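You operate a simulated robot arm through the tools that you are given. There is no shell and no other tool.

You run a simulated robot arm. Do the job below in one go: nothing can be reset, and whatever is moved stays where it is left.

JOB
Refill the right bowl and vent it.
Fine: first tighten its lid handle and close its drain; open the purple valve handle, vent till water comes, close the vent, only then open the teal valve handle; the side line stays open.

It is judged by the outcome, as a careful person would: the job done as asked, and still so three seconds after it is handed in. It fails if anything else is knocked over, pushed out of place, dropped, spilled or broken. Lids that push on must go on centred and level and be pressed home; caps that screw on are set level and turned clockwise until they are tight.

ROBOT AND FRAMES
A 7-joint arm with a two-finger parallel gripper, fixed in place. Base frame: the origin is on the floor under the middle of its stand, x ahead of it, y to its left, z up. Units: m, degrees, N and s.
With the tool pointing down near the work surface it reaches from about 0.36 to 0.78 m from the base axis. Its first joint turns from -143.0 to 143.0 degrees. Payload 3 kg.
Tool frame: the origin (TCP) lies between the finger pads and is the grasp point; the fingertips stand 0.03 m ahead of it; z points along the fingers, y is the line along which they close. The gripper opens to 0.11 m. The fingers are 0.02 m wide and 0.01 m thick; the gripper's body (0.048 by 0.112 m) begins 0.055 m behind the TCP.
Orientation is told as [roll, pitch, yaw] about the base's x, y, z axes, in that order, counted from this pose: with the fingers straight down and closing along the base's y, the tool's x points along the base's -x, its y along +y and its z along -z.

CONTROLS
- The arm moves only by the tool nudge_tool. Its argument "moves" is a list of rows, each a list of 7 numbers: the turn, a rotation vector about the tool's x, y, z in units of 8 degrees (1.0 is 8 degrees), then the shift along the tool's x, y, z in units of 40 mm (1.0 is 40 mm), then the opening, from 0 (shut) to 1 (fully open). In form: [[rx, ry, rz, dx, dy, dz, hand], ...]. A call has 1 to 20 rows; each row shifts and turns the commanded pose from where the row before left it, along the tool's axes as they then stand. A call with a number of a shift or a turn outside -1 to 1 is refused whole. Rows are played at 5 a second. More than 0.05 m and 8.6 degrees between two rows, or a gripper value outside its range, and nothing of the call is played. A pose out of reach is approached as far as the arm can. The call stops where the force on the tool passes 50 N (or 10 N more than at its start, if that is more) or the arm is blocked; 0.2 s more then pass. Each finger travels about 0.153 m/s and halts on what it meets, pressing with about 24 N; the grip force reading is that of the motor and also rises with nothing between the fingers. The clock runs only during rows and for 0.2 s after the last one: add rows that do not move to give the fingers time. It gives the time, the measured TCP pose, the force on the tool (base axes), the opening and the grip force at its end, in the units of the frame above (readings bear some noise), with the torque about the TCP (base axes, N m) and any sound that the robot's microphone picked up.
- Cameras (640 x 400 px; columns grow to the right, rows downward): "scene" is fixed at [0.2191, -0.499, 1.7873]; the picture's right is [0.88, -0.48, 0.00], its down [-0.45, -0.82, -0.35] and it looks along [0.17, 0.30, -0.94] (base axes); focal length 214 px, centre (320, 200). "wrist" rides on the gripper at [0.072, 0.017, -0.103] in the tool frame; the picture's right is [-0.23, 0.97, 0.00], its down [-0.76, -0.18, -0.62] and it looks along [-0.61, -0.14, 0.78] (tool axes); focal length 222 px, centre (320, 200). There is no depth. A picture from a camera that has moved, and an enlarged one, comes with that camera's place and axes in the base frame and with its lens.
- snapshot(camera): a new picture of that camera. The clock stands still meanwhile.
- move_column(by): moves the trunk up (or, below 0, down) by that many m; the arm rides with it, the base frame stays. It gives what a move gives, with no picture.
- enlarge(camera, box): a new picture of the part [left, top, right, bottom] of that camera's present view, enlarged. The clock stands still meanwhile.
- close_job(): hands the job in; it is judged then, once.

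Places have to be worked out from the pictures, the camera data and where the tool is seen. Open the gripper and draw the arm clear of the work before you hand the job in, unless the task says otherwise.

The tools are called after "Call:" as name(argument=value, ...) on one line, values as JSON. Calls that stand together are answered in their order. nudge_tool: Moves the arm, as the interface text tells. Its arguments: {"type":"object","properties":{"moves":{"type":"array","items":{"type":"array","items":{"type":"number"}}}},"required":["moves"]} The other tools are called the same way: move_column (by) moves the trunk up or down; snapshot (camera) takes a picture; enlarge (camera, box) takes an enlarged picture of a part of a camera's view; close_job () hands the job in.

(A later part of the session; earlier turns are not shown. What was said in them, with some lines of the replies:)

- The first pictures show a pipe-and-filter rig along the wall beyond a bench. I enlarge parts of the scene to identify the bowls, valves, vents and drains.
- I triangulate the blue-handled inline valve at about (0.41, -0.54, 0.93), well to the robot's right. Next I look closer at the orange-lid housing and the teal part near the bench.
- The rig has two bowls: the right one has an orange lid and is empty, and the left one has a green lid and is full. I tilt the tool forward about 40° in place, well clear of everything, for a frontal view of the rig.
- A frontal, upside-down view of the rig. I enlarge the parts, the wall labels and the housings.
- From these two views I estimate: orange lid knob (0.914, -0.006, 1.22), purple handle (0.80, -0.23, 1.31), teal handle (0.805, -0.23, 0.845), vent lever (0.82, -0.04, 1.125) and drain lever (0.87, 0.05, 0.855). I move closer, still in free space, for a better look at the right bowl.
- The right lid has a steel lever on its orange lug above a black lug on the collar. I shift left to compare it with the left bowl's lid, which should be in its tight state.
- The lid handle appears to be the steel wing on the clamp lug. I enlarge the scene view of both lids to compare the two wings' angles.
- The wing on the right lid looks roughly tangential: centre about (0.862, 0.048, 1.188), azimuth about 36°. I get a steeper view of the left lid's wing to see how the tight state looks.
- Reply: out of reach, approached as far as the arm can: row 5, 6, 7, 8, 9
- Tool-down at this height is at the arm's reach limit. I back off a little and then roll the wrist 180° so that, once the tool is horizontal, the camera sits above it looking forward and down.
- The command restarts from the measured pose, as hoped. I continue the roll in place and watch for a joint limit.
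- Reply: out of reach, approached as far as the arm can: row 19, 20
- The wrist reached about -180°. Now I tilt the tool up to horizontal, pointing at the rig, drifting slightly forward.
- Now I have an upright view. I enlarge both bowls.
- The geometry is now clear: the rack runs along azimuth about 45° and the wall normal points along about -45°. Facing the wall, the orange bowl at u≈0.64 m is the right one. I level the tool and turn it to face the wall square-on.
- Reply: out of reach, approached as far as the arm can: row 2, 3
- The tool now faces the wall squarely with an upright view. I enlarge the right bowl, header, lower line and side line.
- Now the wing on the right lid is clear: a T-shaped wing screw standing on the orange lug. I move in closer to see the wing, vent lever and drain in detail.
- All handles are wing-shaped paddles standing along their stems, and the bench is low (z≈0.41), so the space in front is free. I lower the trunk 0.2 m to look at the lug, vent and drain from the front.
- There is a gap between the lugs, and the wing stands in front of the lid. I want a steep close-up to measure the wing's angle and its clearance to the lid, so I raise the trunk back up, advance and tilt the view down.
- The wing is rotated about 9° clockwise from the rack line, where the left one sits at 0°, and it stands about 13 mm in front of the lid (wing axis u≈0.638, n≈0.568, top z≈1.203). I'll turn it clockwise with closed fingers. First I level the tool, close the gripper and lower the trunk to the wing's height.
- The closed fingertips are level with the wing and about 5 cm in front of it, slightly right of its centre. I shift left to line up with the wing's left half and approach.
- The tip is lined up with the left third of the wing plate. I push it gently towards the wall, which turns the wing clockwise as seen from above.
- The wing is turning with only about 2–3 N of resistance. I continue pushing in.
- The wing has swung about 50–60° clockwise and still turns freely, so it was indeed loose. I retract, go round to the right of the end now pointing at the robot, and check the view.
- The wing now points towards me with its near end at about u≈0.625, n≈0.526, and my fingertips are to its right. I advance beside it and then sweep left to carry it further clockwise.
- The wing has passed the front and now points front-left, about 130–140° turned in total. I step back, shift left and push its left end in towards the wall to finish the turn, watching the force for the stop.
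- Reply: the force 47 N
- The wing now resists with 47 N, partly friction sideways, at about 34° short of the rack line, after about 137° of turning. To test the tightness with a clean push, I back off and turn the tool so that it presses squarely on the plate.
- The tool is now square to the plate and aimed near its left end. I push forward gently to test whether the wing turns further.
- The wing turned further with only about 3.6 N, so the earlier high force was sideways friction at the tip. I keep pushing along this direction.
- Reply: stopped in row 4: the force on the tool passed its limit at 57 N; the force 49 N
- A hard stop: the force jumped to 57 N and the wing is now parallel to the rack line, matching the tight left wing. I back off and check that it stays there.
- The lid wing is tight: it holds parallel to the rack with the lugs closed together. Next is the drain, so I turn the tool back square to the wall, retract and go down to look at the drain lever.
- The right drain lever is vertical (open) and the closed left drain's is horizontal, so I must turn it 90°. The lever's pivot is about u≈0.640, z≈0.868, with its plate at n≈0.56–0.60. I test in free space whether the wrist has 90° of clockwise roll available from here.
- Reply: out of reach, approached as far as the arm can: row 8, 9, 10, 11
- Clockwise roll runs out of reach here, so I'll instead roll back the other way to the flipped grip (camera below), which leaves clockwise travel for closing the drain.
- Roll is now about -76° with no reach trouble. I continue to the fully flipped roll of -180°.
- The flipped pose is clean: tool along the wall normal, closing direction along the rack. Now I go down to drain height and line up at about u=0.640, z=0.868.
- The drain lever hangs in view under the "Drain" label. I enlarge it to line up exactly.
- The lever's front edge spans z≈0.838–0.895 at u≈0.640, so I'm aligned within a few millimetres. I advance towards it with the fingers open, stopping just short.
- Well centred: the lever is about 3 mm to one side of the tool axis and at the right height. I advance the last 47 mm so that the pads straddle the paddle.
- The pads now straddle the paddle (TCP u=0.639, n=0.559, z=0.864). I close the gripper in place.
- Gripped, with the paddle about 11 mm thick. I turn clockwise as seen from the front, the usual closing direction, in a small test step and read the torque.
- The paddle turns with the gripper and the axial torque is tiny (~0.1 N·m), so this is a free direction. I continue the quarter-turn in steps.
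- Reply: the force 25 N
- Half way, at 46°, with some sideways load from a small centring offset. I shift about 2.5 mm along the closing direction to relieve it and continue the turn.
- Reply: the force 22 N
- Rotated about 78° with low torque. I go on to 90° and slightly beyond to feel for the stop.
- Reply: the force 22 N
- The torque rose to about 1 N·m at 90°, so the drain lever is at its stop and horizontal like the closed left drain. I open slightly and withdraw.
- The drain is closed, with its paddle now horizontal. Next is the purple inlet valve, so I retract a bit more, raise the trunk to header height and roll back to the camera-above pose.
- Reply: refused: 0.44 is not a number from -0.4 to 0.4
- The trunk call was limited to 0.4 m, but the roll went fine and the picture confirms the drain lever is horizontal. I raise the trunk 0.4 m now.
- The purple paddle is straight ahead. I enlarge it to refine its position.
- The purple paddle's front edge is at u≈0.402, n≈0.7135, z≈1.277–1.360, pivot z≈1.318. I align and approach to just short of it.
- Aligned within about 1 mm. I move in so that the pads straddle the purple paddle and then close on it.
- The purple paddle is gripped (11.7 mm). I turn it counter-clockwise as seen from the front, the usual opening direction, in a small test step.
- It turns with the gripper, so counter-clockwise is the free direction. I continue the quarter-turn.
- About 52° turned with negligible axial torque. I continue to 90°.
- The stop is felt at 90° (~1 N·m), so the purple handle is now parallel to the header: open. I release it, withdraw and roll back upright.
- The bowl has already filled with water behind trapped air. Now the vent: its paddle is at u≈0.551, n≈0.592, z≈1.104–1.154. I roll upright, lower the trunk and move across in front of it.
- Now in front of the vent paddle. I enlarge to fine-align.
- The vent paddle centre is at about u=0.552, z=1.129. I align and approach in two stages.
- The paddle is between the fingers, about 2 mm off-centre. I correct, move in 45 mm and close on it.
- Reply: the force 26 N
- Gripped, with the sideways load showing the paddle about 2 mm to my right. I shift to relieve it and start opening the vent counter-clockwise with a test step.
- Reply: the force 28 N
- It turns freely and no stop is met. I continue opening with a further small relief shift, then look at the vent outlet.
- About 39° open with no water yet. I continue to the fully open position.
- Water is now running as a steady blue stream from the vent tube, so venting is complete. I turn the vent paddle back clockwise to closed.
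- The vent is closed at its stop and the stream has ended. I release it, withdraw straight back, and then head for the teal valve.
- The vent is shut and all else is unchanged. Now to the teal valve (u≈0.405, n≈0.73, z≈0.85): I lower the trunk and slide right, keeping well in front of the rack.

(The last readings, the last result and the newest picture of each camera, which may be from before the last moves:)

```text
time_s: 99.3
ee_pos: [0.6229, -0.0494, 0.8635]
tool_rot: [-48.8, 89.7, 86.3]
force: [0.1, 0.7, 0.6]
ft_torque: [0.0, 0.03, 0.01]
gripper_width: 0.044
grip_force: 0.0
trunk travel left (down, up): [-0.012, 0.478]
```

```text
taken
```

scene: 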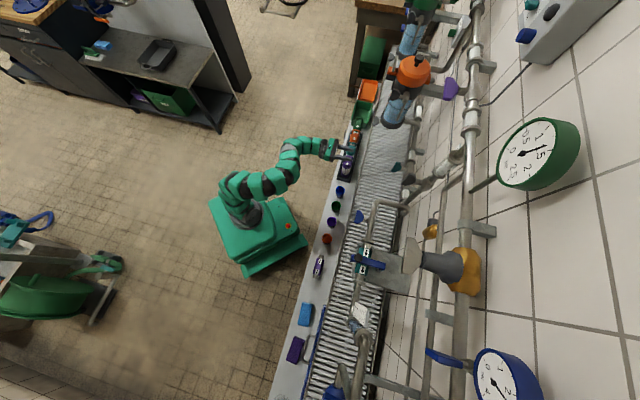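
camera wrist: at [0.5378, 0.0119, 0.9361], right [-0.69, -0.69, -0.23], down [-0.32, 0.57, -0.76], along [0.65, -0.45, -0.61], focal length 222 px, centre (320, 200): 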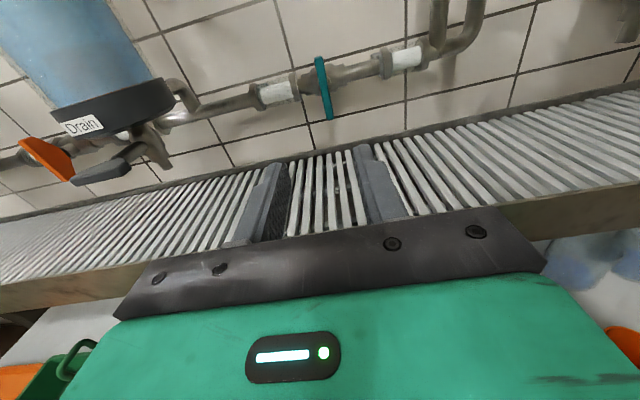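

Facing the teal paddle. I enlarge it in both cameras to pin down its position.

Call:
enlarge(camera="wrist", box=[250, 35, 410, 135])

Call:
enlarge(camera="scene", box=[370, 145, 434, 185])

```text
4.00 times, centred on (330, 85) of wrist
camera zoom: at [0.5378, 0.0119, 0.9361], right [-0.69, -0.69, -0.23], down [-0.32, 0.57, -0.76], along [0.65, -0.45, -0.61], focal length 888 px, centre (280, 660)
```

zoom: 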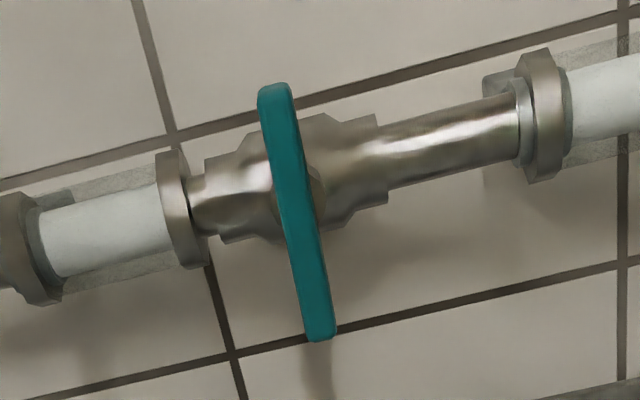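

```text
10.00 times, centred on (402, 165) of scene
camera zoom: at [0.2191, -0.499, 1.7873], right [0.88, -0.48, 0.0], down [-0.45, -0.82, -0.35], along [0.17, 0.3, -0.94], focal length 2145 px, centre (-500, 550)
```

zoom: 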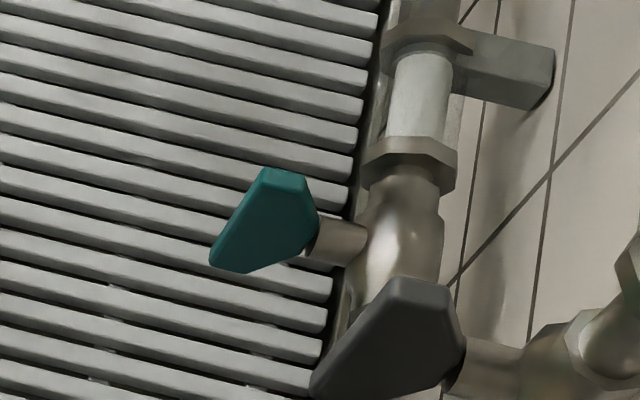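

The teal paddle front edge is at u≈0.400, n≈0.715, z≈0.817–0.901, pivot z≈0.859. I align and approach to just short.

Call:
nudge_tool(moves=[[0, 0, 0, -0.1, 0.12, 0.7, 0.4], [0, 0, 0, 0, 0, 0.8, 0.4], [0, 0, 0, 0, 0, 0.8, 0.4], [0, 0, 0, 0, 0, 0.8, 0.4], [0, 0, 0, 0, 0, 0.8, 0.4], [0, 0, 0, 0, 0, 0.7, 0.4]])

Call:
enlarge(camera="wrist", box=[240, 60, 400, 160])

```text
time_s: 100.7
ee_pos: [0.7512, -0.1808, 0.859]
tool_rot: [-41.3, 89.9, 93.8]
force: [-0.4, 0.0, 0.7]
ft_torque: [0.02, 0.0, 0.01]
gripper_width: 0.0442
grip_force: 0.1
trunk travel left (down, up): [-0.012, 0.478]
```

```text
4.00 times, centred on (320, 110) of wrist
camera zoom: at [0.6665, -0.1203, 0.932], right [-0.69, -0.69, -0.23], down [-0.32, 0.57, -0.76], along [0.65, -0.45, -0.61], focal length 888 px, centre (320, 560)
```

zoom: 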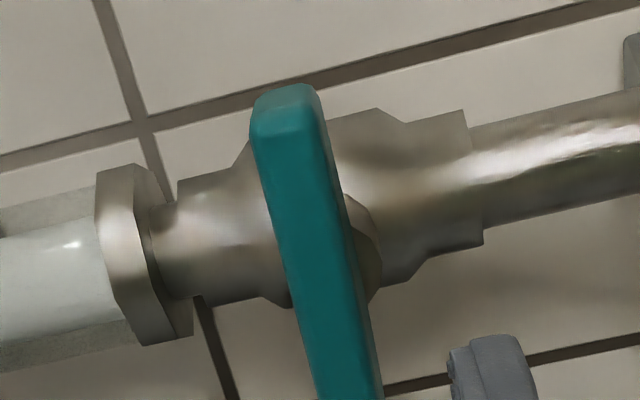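

Nearly centred; I shift about 2.5 mm right, move in 52 mm and close on the teal paddle.

Call:
nudge_tool(moves=[[0, 0, 0, 0, 0.07, 0.45, 0.4], [0, 0, 0, 0, 0, 0.45, 0.4], [0, 0, 0, 0, 0, 0.4, 0.4], [0, 0, 0, 0, 0, 0, 0.15], [0, 0, 0, 0, 0, 0, 0], [0, 0, 0, 0, 0, 0, 0]])

Call:
enlarge(camera="wrist", box=[240, 80, 400, 180])

Call:
enlarge(camera="scene", box=[350, 60, 510, 160])

```text
time_s: 102.1
ee_pos: [0.7841, -0.2184, 0.8597]
tool_rot: [-29.9, 89.8, 105.3]
force: [6.9, 1.4, 3.9]
ft_torque: [0.89, 1.08, -0.7]
gripper_width: 0.0117
grip_force: 44.8
trunk travel left (down, up): [-0.012, 0.478]
```

```text
4.00 times, centred on (320, 130) of wrist
camera zoom: at [0.7, -0.1586, 0.9322], right [-0.69, -0.69, -0.23], down [-0.32, 0.57, -0.76], along [0.65, -0.45, -0.61], focal length 888 px, centre (320, 480)
```

zoom: 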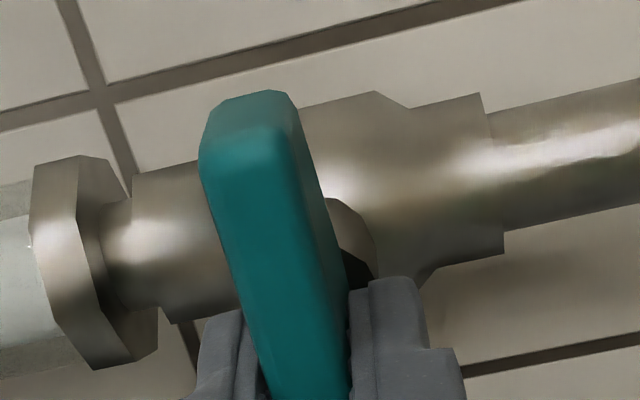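

```text
4.00 times, centred on (430, 110) of scene
camera zoom: at [0.2191, -0.499, 1.7873], right [0.88, -0.48, 0.0], down [-0.45, -0.82, -0.35], along [0.17, 0.3, -0.94], focal length 858 px, centre (-120, 560)
```

zoom: 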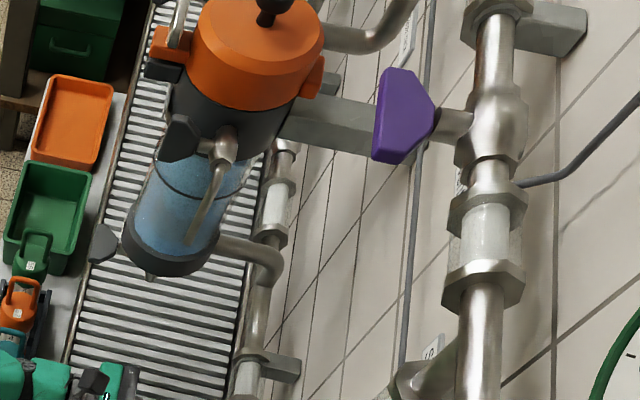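

The teal paddle is gripped, the vent is closed and the bowl is full and dry outside. I turn the teal handle counter-clockwise with a first test step.

Call:
nudge_tool(moves=[[0, 0, -0.5, 0, 0, 0, 0], [0, 0, -0.5, 0, 0, 0, 0], [0, 0, -0.5, 0, 0, 0, 0]])

Call:
enlarge(camera="wrist", box=[240, 80, 400, 180])

```text
time_s: 102.9
ee_pos: [0.7849, -0.2192, 0.86]
tool_rot: [89.3, 78.1, -135.4]
force: [-4.7, 7.5, -1.1]
ft_torque: [0.86, 0.81, -1.0]
gripper_width: 0.012
grip_force: 45.2
trunk travel left (down, up): [-0.012, 0.478]
```

```text
4.00 times, centred on (320, 130) of wrist
camera zoom: at [0.7109, -0.1476, 0.9341], right [-0.7, -0.71, -0.02], down [-0.43, 0.45, -0.78], along [0.56, -0.54, -0.63], focal length 888 px, centre (320, 480)
```

zoom: 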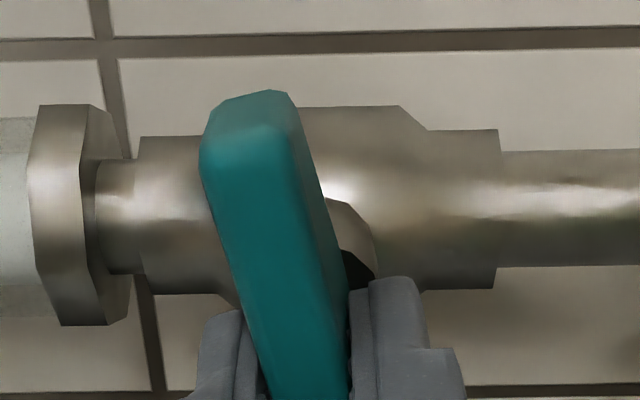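

It turns freely with the gripper. I continue the quarter-turn to fully open.

Call:
nudge_tool(moves=[[0, 0, -0.7, 0, 0, 0, 0], [0, 0, -0.7, 0, 0, 0, 0], [0, 0, -0.7, 0, 0, 0, 0], [0, 0, -0.7, 0, 0, 0, 0], [0, 0, -0.7, 0, 0, 0, 0], [0, 0, -0.7, 0, 0, 0, 0], [0, 0, -0.7, 0, 0, 0, 0]])

Call:
nudge_tool(moves=[[0, 0, -0.7, 0, 0, 0, 0], [0, 0, -0.7, 0, 0, 0, 0], [0, 0, -0.7, 0, 0, 0, 0], [0, 0, -0.7, 0, 0, 0, 0], [0, 0, -0.7, 0, 0, 0, 0], [0, 0, -0.7, 0, 0, 0, 0], [0, 0, -0.6, 0, 0, 0, 0]])

Call:
nudge_tool(moves=[[0, 0, -0.35, 0, 0, 0, 0], [0, 0, 0, 0, 0, 0, 0]])

Call:
snapshot(camera="wrist")

```text
time_s: 103.8
ee_pos: [0.7855, -0.2157, 0.8658]
tool_rot: [90.5, 60.9, -134.2]
force: [20.2, 3.8, 27.9]
ft_torque: [9.74, 5.15, -1.85]
gripper_width: 0.0119
grip_force: 45.0
trunk travel left (down, up): [-0.012, 0.478]
stopped in row 4: the force on the tool passed its limit at 53 N (the readings are from after the stop); the commanded pose is now the measured one
```

```text
time_s: 104.2
ee_pos: [0.7867, -0.215, 0.8679]
tool_rot: [90.5, 58.2, -134.0]
force: [22.2, 2.3, 23.3]
ft_torque: [9.11, 4.95, -1.88]
gripper_width: 0.0118
grip_force: 45.3
trunk travel left (down, up): [-0.012, 0.478]
stopped in row 1: the force on the tool passed its limit at 58 N (the readings are from after the stop); the commanded pose is now the measured one
```

```text
time_s: 104.9
ee_pos: [0.7875, -0.2142, 0.8679]
tool_rot: [90.5, 55.6, -133.8]
force: [22.8, 3.9, 20.6]
ft_torque: [9.1, 4.25, -2.97]
gripper_width: 0.0119
grip_force: 45.1
trunk travel left (down, up): [-0.012, 0.478]
stopped in row 2: the force on the tool passed its limit at 50 N (the readings are from after the stop); the commanded pose is now the measured one
```

```text
taken
camera wrist: at [0.7325, -0.1222, 0.937], right [-0.65, -0.67, 0.36], down [-0.64, 0.23, -0.73], along [0.4, -0.71, -0.58], focal length 222 px, centre (320, 200)
```

wrist: 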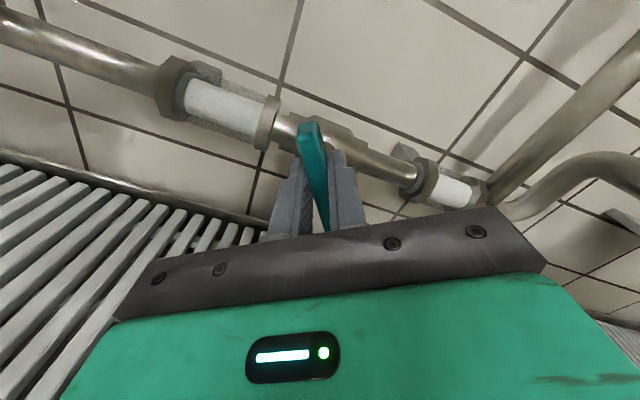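

The turn stopped with over 50 N and a large torque acting upward about 0.3 m behind the grip, so part of the arm, not the valve, is touching something. I look before moving anything.

Call:
snapshot(camera="scene")

Call:
enlarge(camera="scene", box=[270, 110, 430, 210])

Call:
enlarge(camera="wrist", box=[240, 80, 400, 180])

```text
taken
```

scene: 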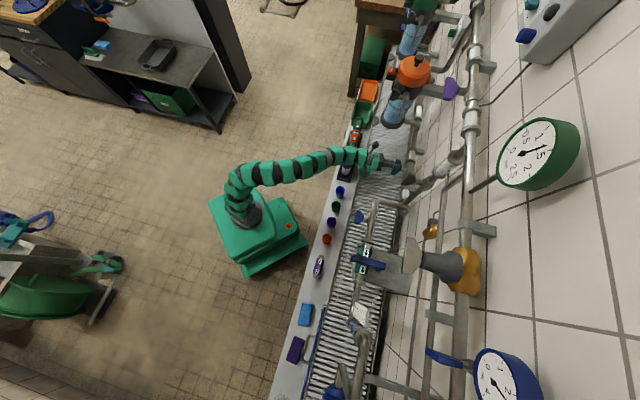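

```text
4.00 times, centred on (350, 160) of scene
camera zoom: at [0.2191, -0.499, 1.7873], right [0.88, -0.48, 0.0], down [-0.45, -0.82, -0.35], along [0.17, 0.3, -0.94], focal length 858 px, centre (200, 360)
```

zoom: 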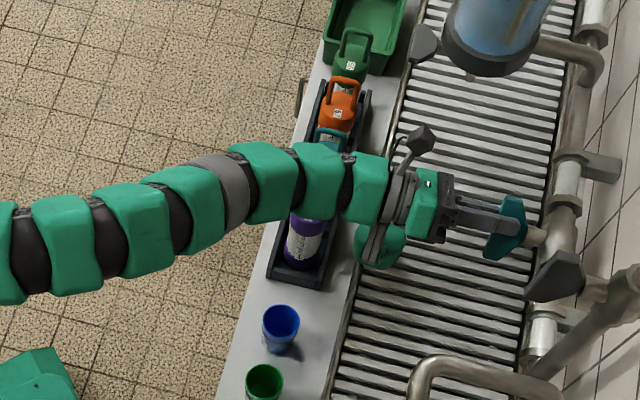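

```text
4.00 times, centred on (320, 130) of wrist
camera zoom: at [0.7325, -0.1222, 0.937], right [-0.65, -0.67, 0.36], down [-0.64, 0.23, -0.73], along [0.4, -0.71, -0.58], focal length 888 px, centre (320, 480)
```

zoom: 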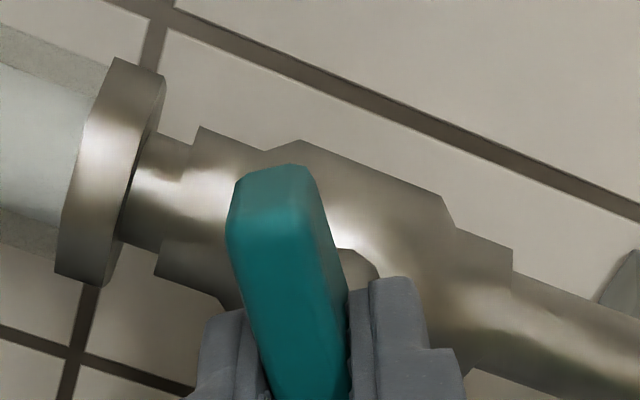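

The valve itself turned freely to about 34°; the wrist's round module, below and right of the tool, has met the tray under the hand. I open the fingers, slide up along the paddle plane to relieve the contact, then back out.

Call:
nudge_tool(moves=[[0, 0, 0, 0, 0, 0, 0.2], [0, 0, 0, 0, 0, 0, 0.3], [0, 0, 0, 0.15, 0, 0, 0.3], [0, 0, 0, 0.2, 0, 0, 0.3]])

Call:
nudge_tool(moves=[[0, 0, 0, 0, 0, -0.5, 0.3], [0, 0, 0, 0, 0, -0.8, 0.3], [0, 0, 0, 0, 0, -0.8, 0.3]])

Call:
snapshot(camera="wrist")

Call:
enlarge(camera="scene", box=[290, 100, 450, 200])

```text
time_s: 105.9
ee_pos: [0.7916, -0.2102, 0.8789]
tool_rot: [90.5, 55.2, -134.1]
force: [-0.6, 0.0, -0.3]
ft_torque: [-0.03, 0.03, 0.02]
gripper_width: 0.0329
grip_force: 0.0
trunk travel left (down, up): [-0.012, 0.478]
```

```text
time_s: 106.7
ee_pos: [0.7344, -0.1502, 0.8788]
tool_rot: [90.6, 55.2, -133.8]
force: [-0.1, -0.4, -0.7]
ft_torque: [0.01, -0.01, 0.03]
gripper_width: 0.0332
grip_force: 0.0
trunk travel left (down, up): [-0.012, 0.478]
```

```text
taken
camera wrist: at [0.6792, -0.0579, 0.9468], right [-0.65, -0.66, 0.37], down [-0.64, 0.23, -0.73], along [0.4, -0.71, -0.57], focal length 222 px, centre (320, 200)
```

wrist: 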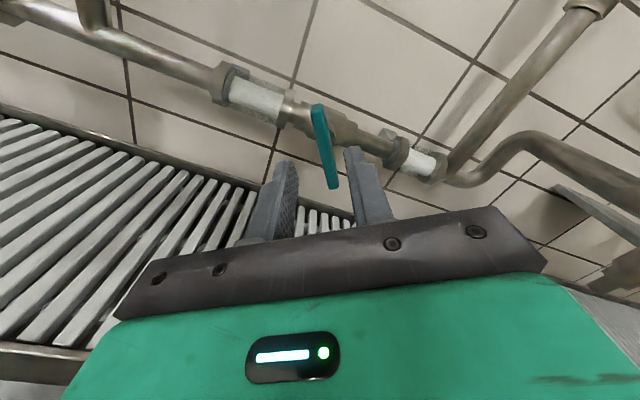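

```text
4.00 times, centred on (370, 150) of scene
camera zoom: at [0.2191, -0.499, 1.7873], right [0.88, -0.48, 0.0], down [-0.45, -0.82, -0.35], along [0.17, 0.3, -0.94], focal length 858 px, centre (120, 400)
```

zoom: 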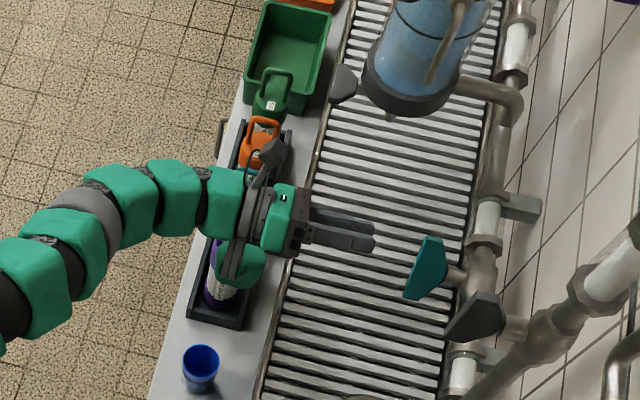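

Free again with zero force; nothing has been disturbed and the paddle stays at about 35°. Instead of gripping, I'll push the freely turning paddle round from above at the upright roll, which had no contact. I raise a little, roll back and close the fingers.

Call:
move_column(by=0.03)

Call:
nudge_tool(moves=[[0, 0, 0.87, 0, 0, -0.2, 0.2], [0, 0, 0.87, 0, 0, -0.2, 0], [0, 0, 0.87, 0, 0, 0, 0], [0, 0, 0.87, 0, 0, 0, 0], [0, 0, 0.87, 0, 0, 0, 0]])

Call:
snapshot(camera="wrist")

Call:
enlarge(camera="wrist", box=[240, 80, 400, 180])

```text
time_s: 107.5
ee_pos: [0.7351, -0.1501, 0.9081]
tool_rot: [90.7, 55.3, -133.8]
force: [-0.9, 0.1, -0.2]
ft_torque: [0.0, -0.02, 0.02]
gripper_width: 0.0332
grip_force: 0.0
trunk travel left (down, up): [-0.042, 0.448]
```

```text
time_s: 108.7
ee_pos: [0.7224, -0.1393, 0.9091]
tool_rot: [-162.4, 89.6, -26.8]
force: [0.5, 0.6, 0.0]
ft_torque: [-0.01, 0.02, 0.01]
gripper_width: 0.0
grip_force: 24.1
trunk travel left (down, up): [-0.042, 0.448]
```

```text
taken
camera wrist: at [0.6368, -0.0792, 0.9798], right [-0.68, -0.7, -0.23], down [-0.32, 0.56, -0.77], along [0.66, -0.45, -0.6], focal length 222 px, centre (320, 200)
```

wrist: 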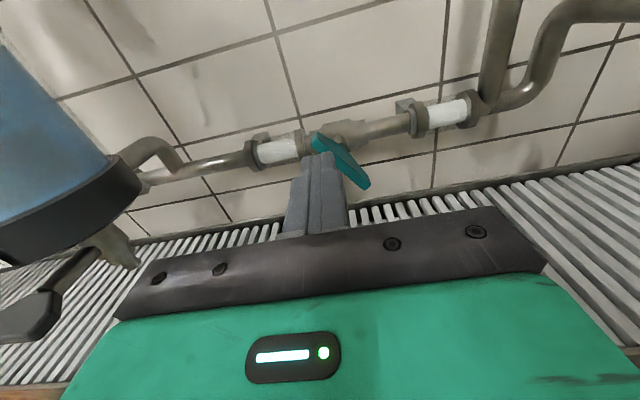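

```text
4.00 times, centred on (320, 130) of wrist
camera zoom: at [0.6368, -0.0792, 0.9798], right [-0.68, -0.7, -0.23], down [-0.32, 0.56, -0.77], along [0.66, -0.45, -0.6], focal length 888 px, centre (320, 480)
```

zoom: 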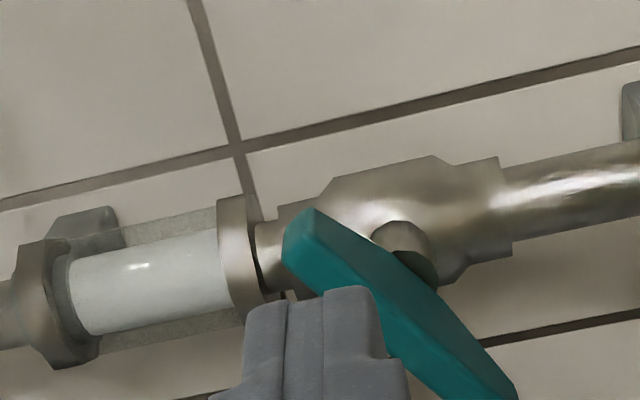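

The paddle is at about 36° with its top leaning left. I place the closed fingertips above its upper-right side with about 9 mm clearance.

Call:
nudge_tool(moves=[[0, 0, 0, -0.1, 0.36, 0, 0], [0, 0, 0, 0, 0, 0.8, 0], [0, 0, 0, 0, 0, 0.8, 0], [0, 0, 0, 0, 0, 0.8, 0]])

Call:
enlarge(camera="wrist", box=[240, 80, 400, 180])

Call:
enlarge(camera="scene", box=[350, 130, 446, 190])

```text
time_s: 109.7
ee_pos: [0.7806, -0.2169, 0.9051]
tool_rot: [176.1, 89.6, -48.3]
force: [-0.7, 0.4, -0.3]
ft_torque: [0.03, -0.01, 0.02]
gripper_width: 0.0
grip_force: 24.2
trunk travel left (down, up): [-0.042, 0.448]
```

```text
4.00 times, centred on (320, 130) of wrist
camera zoom: at [0.6953, -0.1572, 0.9766], right [-0.68, -0.7, -0.23], down [-0.32, 0.56, -0.77], along [0.66, -0.45, -0.6], focal length 888 px, centre (320, 480)
```

zoom: 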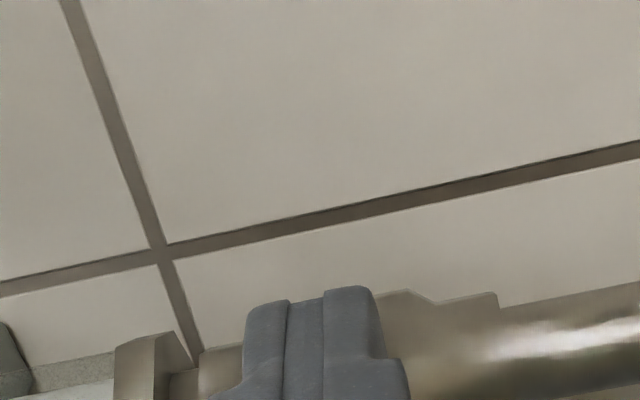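

```text
6.67 times, centred on (398, 160) of scene
camera zoom: at [0.2191, -0.499, 1.7873], right [0.88, -0.48, 0.0], down [-0.45, -0.82, -0.35], along [0.17, 0.3, -0.94], focal length 1430 px, centre (-200, 467)
```

zoom: 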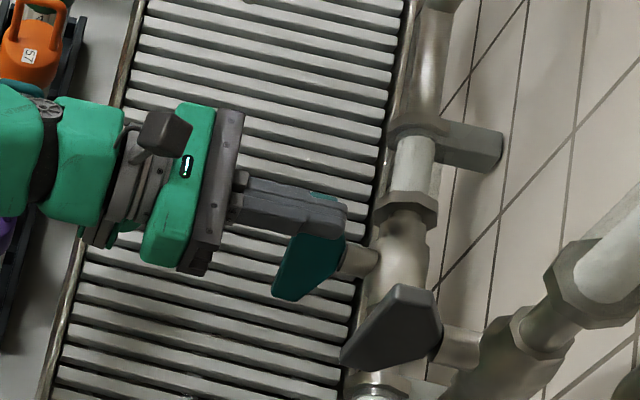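

The fingertips are above the paddle. I sweep them left and down along an arc to swing the paddle towards horizontal.

Call:
nudge_tool(moves=[[0, 0, 0, -0.2, -0.25, 0, 0], [0, 0, 0, -0.2, -0.25, 0, 0], [0, 0, 0, -0.2, -0.2, 0, 0], [0, 0, 0, -0.1, -0.1, 0, 0]])

Call:
snapshot(camera="wrist")

Call:
enlarge(camera="scene", box=[350, 130, 446, 190])

```text
time_s: 110.7
ee_pos: [0.8036, -0.1933, 0.8791]
tool_rot: [-179.0, 89.7, -43.3]
force: [0.3, -0.3, 1.5]
ft_torque: [0.01, 0.01, -0.01]
gripper_width: 0.0001
grip_force: 23.5
trunk travel left (down, up): [-0.042, 0.448]
```

```text
taken
camera wrist: at [0.718, -0.1329, 0.9499], right [-0.68, -0.7, -0.23], down [-0.32, 0.56, -0.77], along [0.66, -0.45, -0.6], focal length 222 px, centre (320, 200)
```

wrist: 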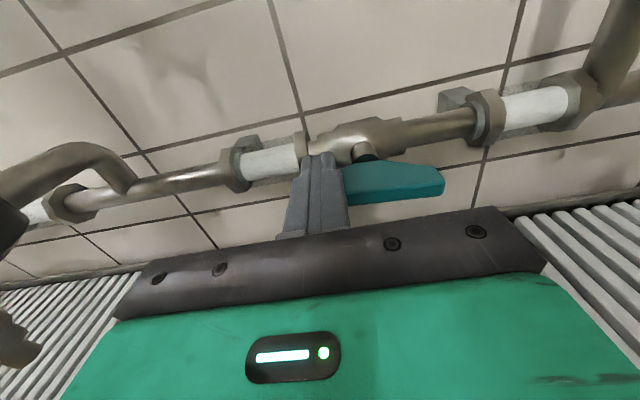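

```text
6.67 times, centred on (398, 160) of scene
camera zoom: at [0.2191, -0.499, 1.7873], right [0.88, -0.48, 0.0], down [-0.45, -0.82, -0.35], along [0.17, 0.3, -0.94], focal length 1430 px, centre (-200, 467)
```

zoom: 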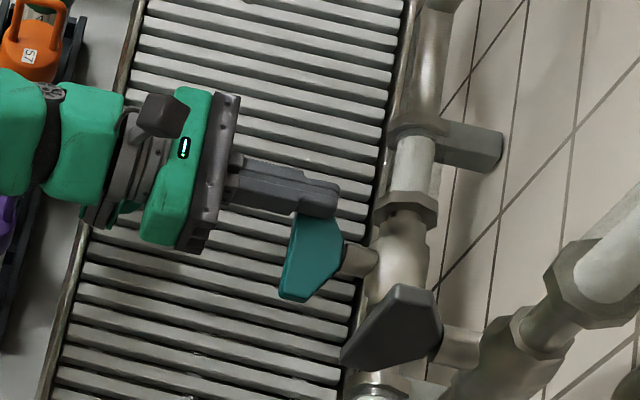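

The paddle is nearly parallel to the pipe, about 10° short. I push down a little more until the stop is felt.

Call:
nudge_tool(moves=[[0, 0, 0, -0.1, -0.05, 0, 0], [0, 0, 0, -0.1, 0, 0, 0], [0, 0, 0, -0.05, 0, 0, 0]])

Call:
enlarge(camera="wrist", box=[240, 100, 480, 250])

```text
time_s: 111.5
ee_pos: [0.8052, -0.1915, 0.8754]
tool_rot: [-176.9, 88.8, -41.4]
force: [0.2, -1.1, 9.4]
ft_torque: [-0.03, -0.03, -0.15]
gripper_width: 0.0001
grip_force: 24.0
trunk travel left (down, up): [-0.042, 0.448]
stopped in row 3: the force on the tool passed its limit at 53 N (the readings are from after the stop); the commanded pose is now the measured one
```

```text
2.67 times, centred on (360, 175) of wrist
camera zoom: at [0.7189, -0.1314, 0.946], right [-0.68, -0.7, -0.23], down [-0.31, 0.55, -0.77], along [0.67, -0.45, -0.59], focal length 592 px, centre (213, 267)
```

zoom: 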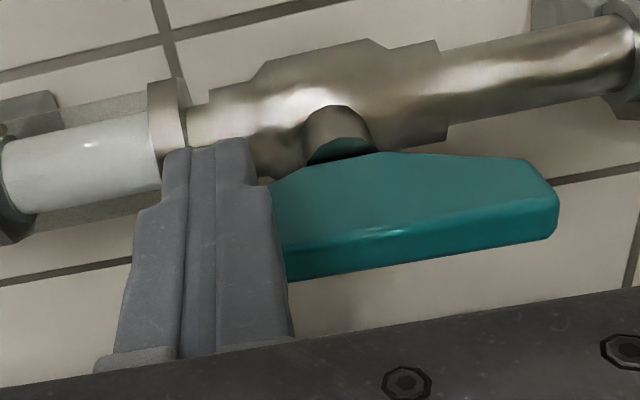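

The stop is reached: 53 N, with the paddle now parallel to the pipe, so teal is open. I lift off and withdraw straight back.

Call:
nudge_tool(moves=[[0, 0, 0, 0.3, 0, 0, 0], [0, 0, 0, 0.2, 0, -0.5, 0], [0, 0, 0, 0, 0, -0.9, 0], [0, 0, 0, 0, 0, -0.9, 0], [0, 0, 0, 0, 0, -0.9, 0], [0, 0, 0, 0, 0, -0.9, 0], [0, 0, 0, 0, 0, -0.9, 0.3], [0, 0, 0, 0, 0, -0.9, 0.3]])

Call:
snapshot(camera="wrist")

Call:
snapshot(camera="scene")

Call:
enlarge(camera="scene", box=[340, 90, 500, 190])

```text
time_s: 113.3
ee_pos: [0.6367, -0.0262, 0.8898]
tool_rot: [-177.0, 88.9, -41.4]
force: [1.0, 0.2, -0.1]
ft_torque: [-0.03, -0.02, 0.01]
gripper_width: 0.0333
grip_force: 0.1
trunk travel left (down, up): [-0.042, 0.448]
```

```text
taken
camera wrist: at [0.5506, 0.034, 0.9605], right [-0.68, -0.7, -0.23], down [-0.31, 0.55, -0.77], along [0.67, -0.45, -0.59], focal length 222 px, centre (320, 200)
```

wrist: 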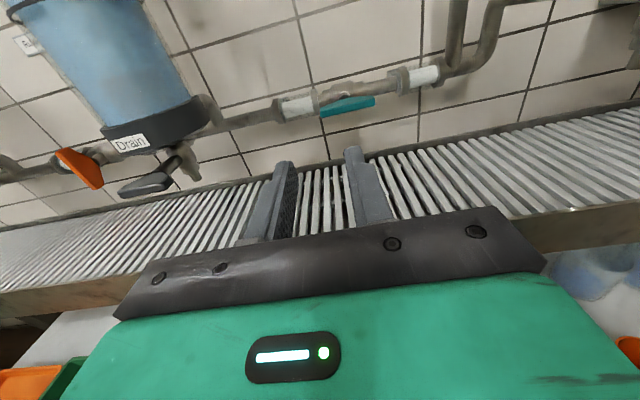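

```text
taken
```

scene: 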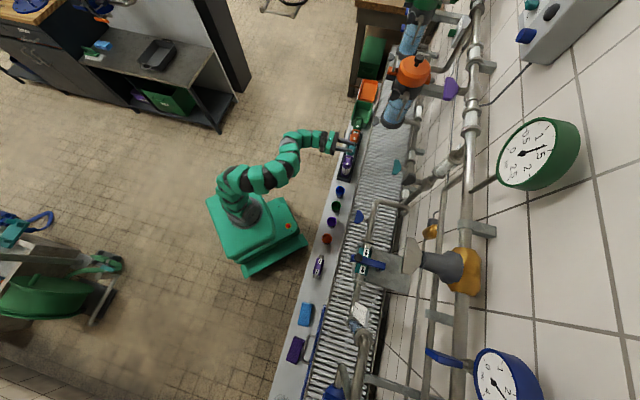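

```text
4.00 times, centred on (420, 140) of scene
camera zoom: at [0.2191, -0.499, 1.7873], right [0.88, -0.48, 0.0], down [-0.45, -0.82, -0.35], along [0.17, 0.3, -0.94], focal length 858 px, centre (-80, 440)
```

zoom: 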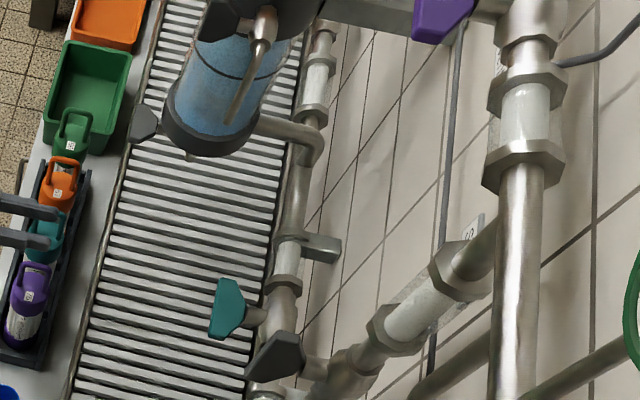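

All five handles appear right. I enlarge the teal valve, the drain and the side line handle to confirm, before drawing the arm clear.

Call:
enlarge(camera="wrist", box=[280, 60, 440, 160])

Call:
enlarge(camera="wrist", box=[60, 100, 220, 200])

Call:
enlarge(camera="scene", box=[370, 30, 466, 90])

Call:
enlarge(camera="scene", box=[370, 140, 466, 200])

```text
4.00 times, centred on (360, 110) of wrist
camera zoom: at [0.5506, 0.034, 0.9605], right [-0.68, -0.7, -0.23], down [-0.31, 0.55, -0.77], along [0.67, -0.45, -0.59], focal length 888 px, centre (160, 560)
```

zoom: 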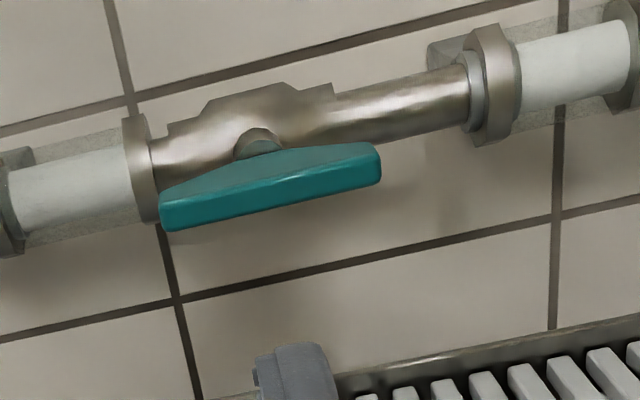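

```text
4.00 times, centred on (140, 150) of wrist
camera zoom: at [0.5506, 0.034, 0.9605], right [-0.68, -0.7, -0.23], down [-0.31, 0.55, -0.77], along [0.67, -0.45, -0.59], focal length 888 px, centre (1040, 400)
```

zoom: 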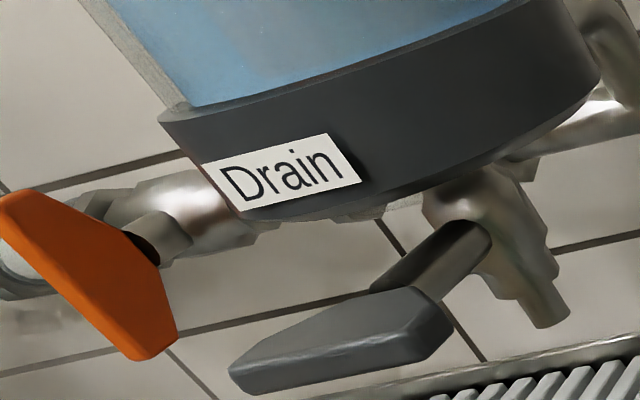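

```text
6.67 times, centred on (418, 60) of scene
camera zoom: at [0.2191, -0.499, 1.7873], right [0.88, -0.48, 0.0], down [-0.45, -0.82, -0.35], along [0.17, 0.3, -0.94], focal length 1430 px, centre (-333, 1133)
```

zoom: 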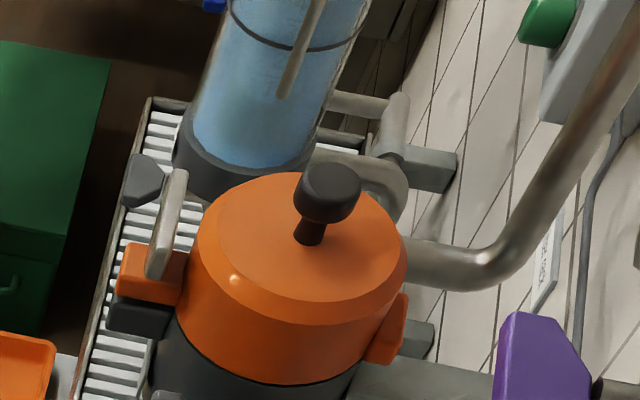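

```text
6.67 times, centred on (418, 170) of scene
camera zoom: at [0.2191, -0.499, 1.7873], right [0.88, -0.48, 0.0], down [-0.45, -0.82, -0.35], along [0.17, 0.3, -0.94], focal length 1430 px, centre (-333, 400)
```

zoom: 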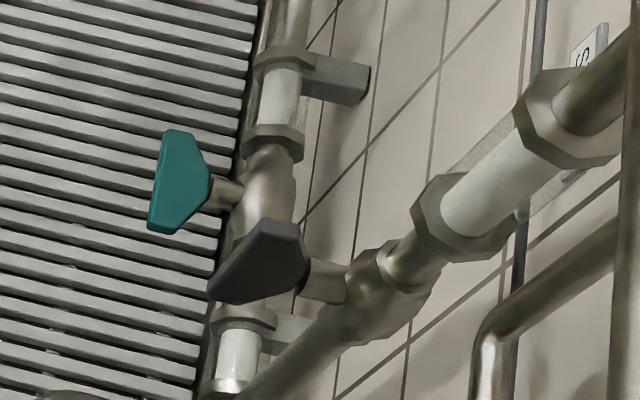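

Everything checks out: teal parallel to its pipe, drain handle horizontal with no drip, lid wing tight, side line handle still in line. I draw the arm back, open the gripper and raise it clear.

Call:
nudge_tool(moves=[[0, 0, 0, 0.3, 0, -0.8, 0.6], [0, 0, 0, 0.3, 0, -0.8, 1], [0, 0, 0, 0, 0, -0.5, 1]])

Call:
move_column(by=0.3)

Call:
snapshot(camera="wrist")

Call:
snapshot(camera="scene")

```text
time_s: 114.1
ee_pos: [0.5764, 0.0311, 0.9103]
tool_rot: [-179.9, 88.9, -44.2]
force: [0.3, 0.2, 0.0]
ft_torque: [-0.03, 0.0, 0.04]
gripper_width: 0.11
grip_force: 0.0
trunk travel left (down, up): [-0.042, 0.448]
```

```text
time_s: 117.1
ee_pos: [0.5786, 0.031, 1.2106]
tool_rot: [-179.2, 88.9, -43.5]
force: [1.1, -0.1, 0.6]
ft_torque: [0.01, -0.02, -0.02]
gripper_width: 0.1101
grip_force: 0.2
trunk travel left (down, up): [-0.342, 0.148]
```

```text
taken
camera wrist: at [0.4908, 0.0921, 1.2807], right [-0.68, -0.7, -0.23], down [-0.31, 0.55, -0.77], along [0.67, -0.45, -0.59], focal length 222 px, centre (320, 200)
```

wrist: 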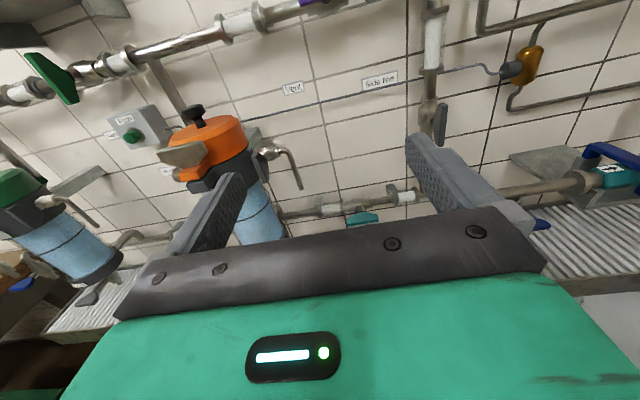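

```text
taken
```

scene: 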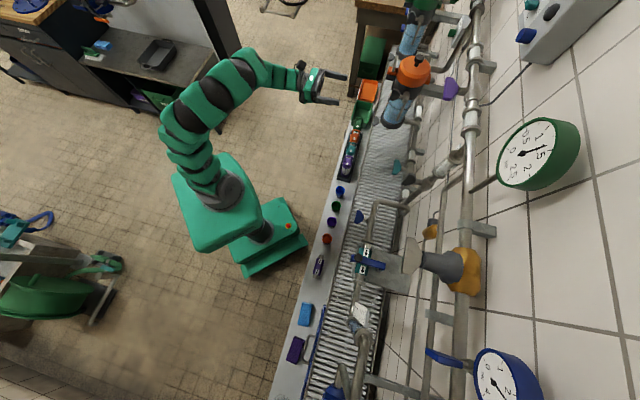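

The arm is clear with the gripper open. One last close look at the vent, lid and side line before handing in.

Call:
enlarge(camera="wrist", box=[150, 90, 310, 190])

Call:
enlarge(camera="wrist", box=[320, 0, 480, 100])

Call:
enlarge(camera="scene", box=[350, 50, 510, 150])

```text
4.00 times, centred on (230, 140) of wrist
camera zoom: at [0.4908, 0.0921, 1.2807], right [-0.68, -0.7, -0.23], down [-0.31, 0.55, -0.77], along [0.67, -0.45, -0.59], focal length 888 px, centre (680, 440)
```

zoom: 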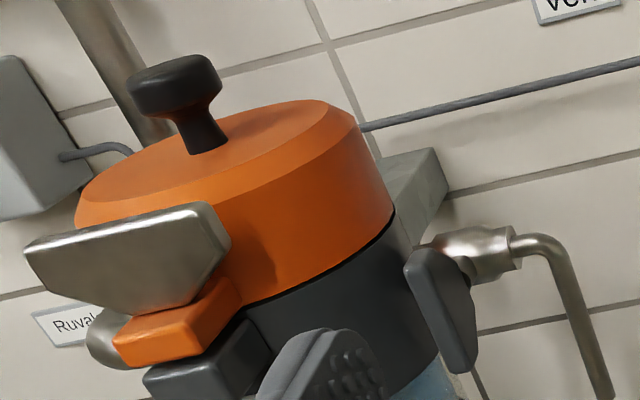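

```text
4.00 times, centred on (400, 50) of wrist
camera zoom: at [0.4908, 0.0921, 1.2807], right [-0.68, -0.7, -0.23], down [-0.31, 0.55, -0.77], along [0.67, -0.45, -0.59], focal length 888 px, centre (0, 800)
```

zoom: 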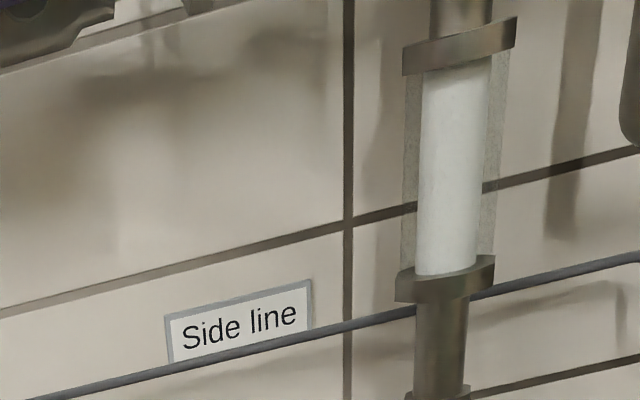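

```text
4.00 times, centred on (430, 100) of scene
camera zoom: at [0.2191, -0.499, 1.7873], right [0.88, -0.48, 0.0], down [-0.45, -0.82, -0.35], along [0.17, 0.3, -0.94], focal length 858 px, centre (-120, 600)
```

zoom: 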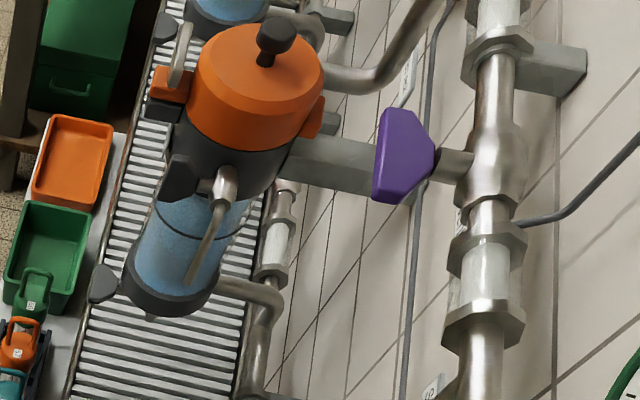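

The last pictures show the lid wing tight and the drain and vent closed with no drips. The purple and teal handles lie along their pipes, the side line is untouched and the bowl is full. The arm is clear with the gripper open, so I hand the job in.

Call:
close_job()

```text
The job is handed in.
```

The right (orange-lid) bowl is refilled and vented, and I handed the job in; no verdict came back.

1. **Lid handle:** I turned the wing clockwise about half a turn to a hard stop. It now sits parallel to the rack, like the wing on the left bowl.
2. **Drain:** It was open. I turned the handle 90° to its stop, so it is closed, and no drip showed afterwards.
3. **Purple handle:** Turned a quarter turn to fully open, and the bowl filled.
4. **Vent:** Opened until a steady stream of water ran from the tube, then closed to its stop. The stream ended.
5. **Teal handle:** Opened only after the vent was shut. It now lies along its pipe, at its stop.
6. **Side line:** Not touched. Its handle still lines up with its pipe, so it is open.

While I was turning the teal handle, part of the arm pressed on something below the hand, probably the drip tray, at up to 58 N. I backed off and finished by pushing the handle round from above. The pictures afterwards showed nothing moved, spilled or knocked over.

The arm is drawn back and raised clear, with the gripper open.
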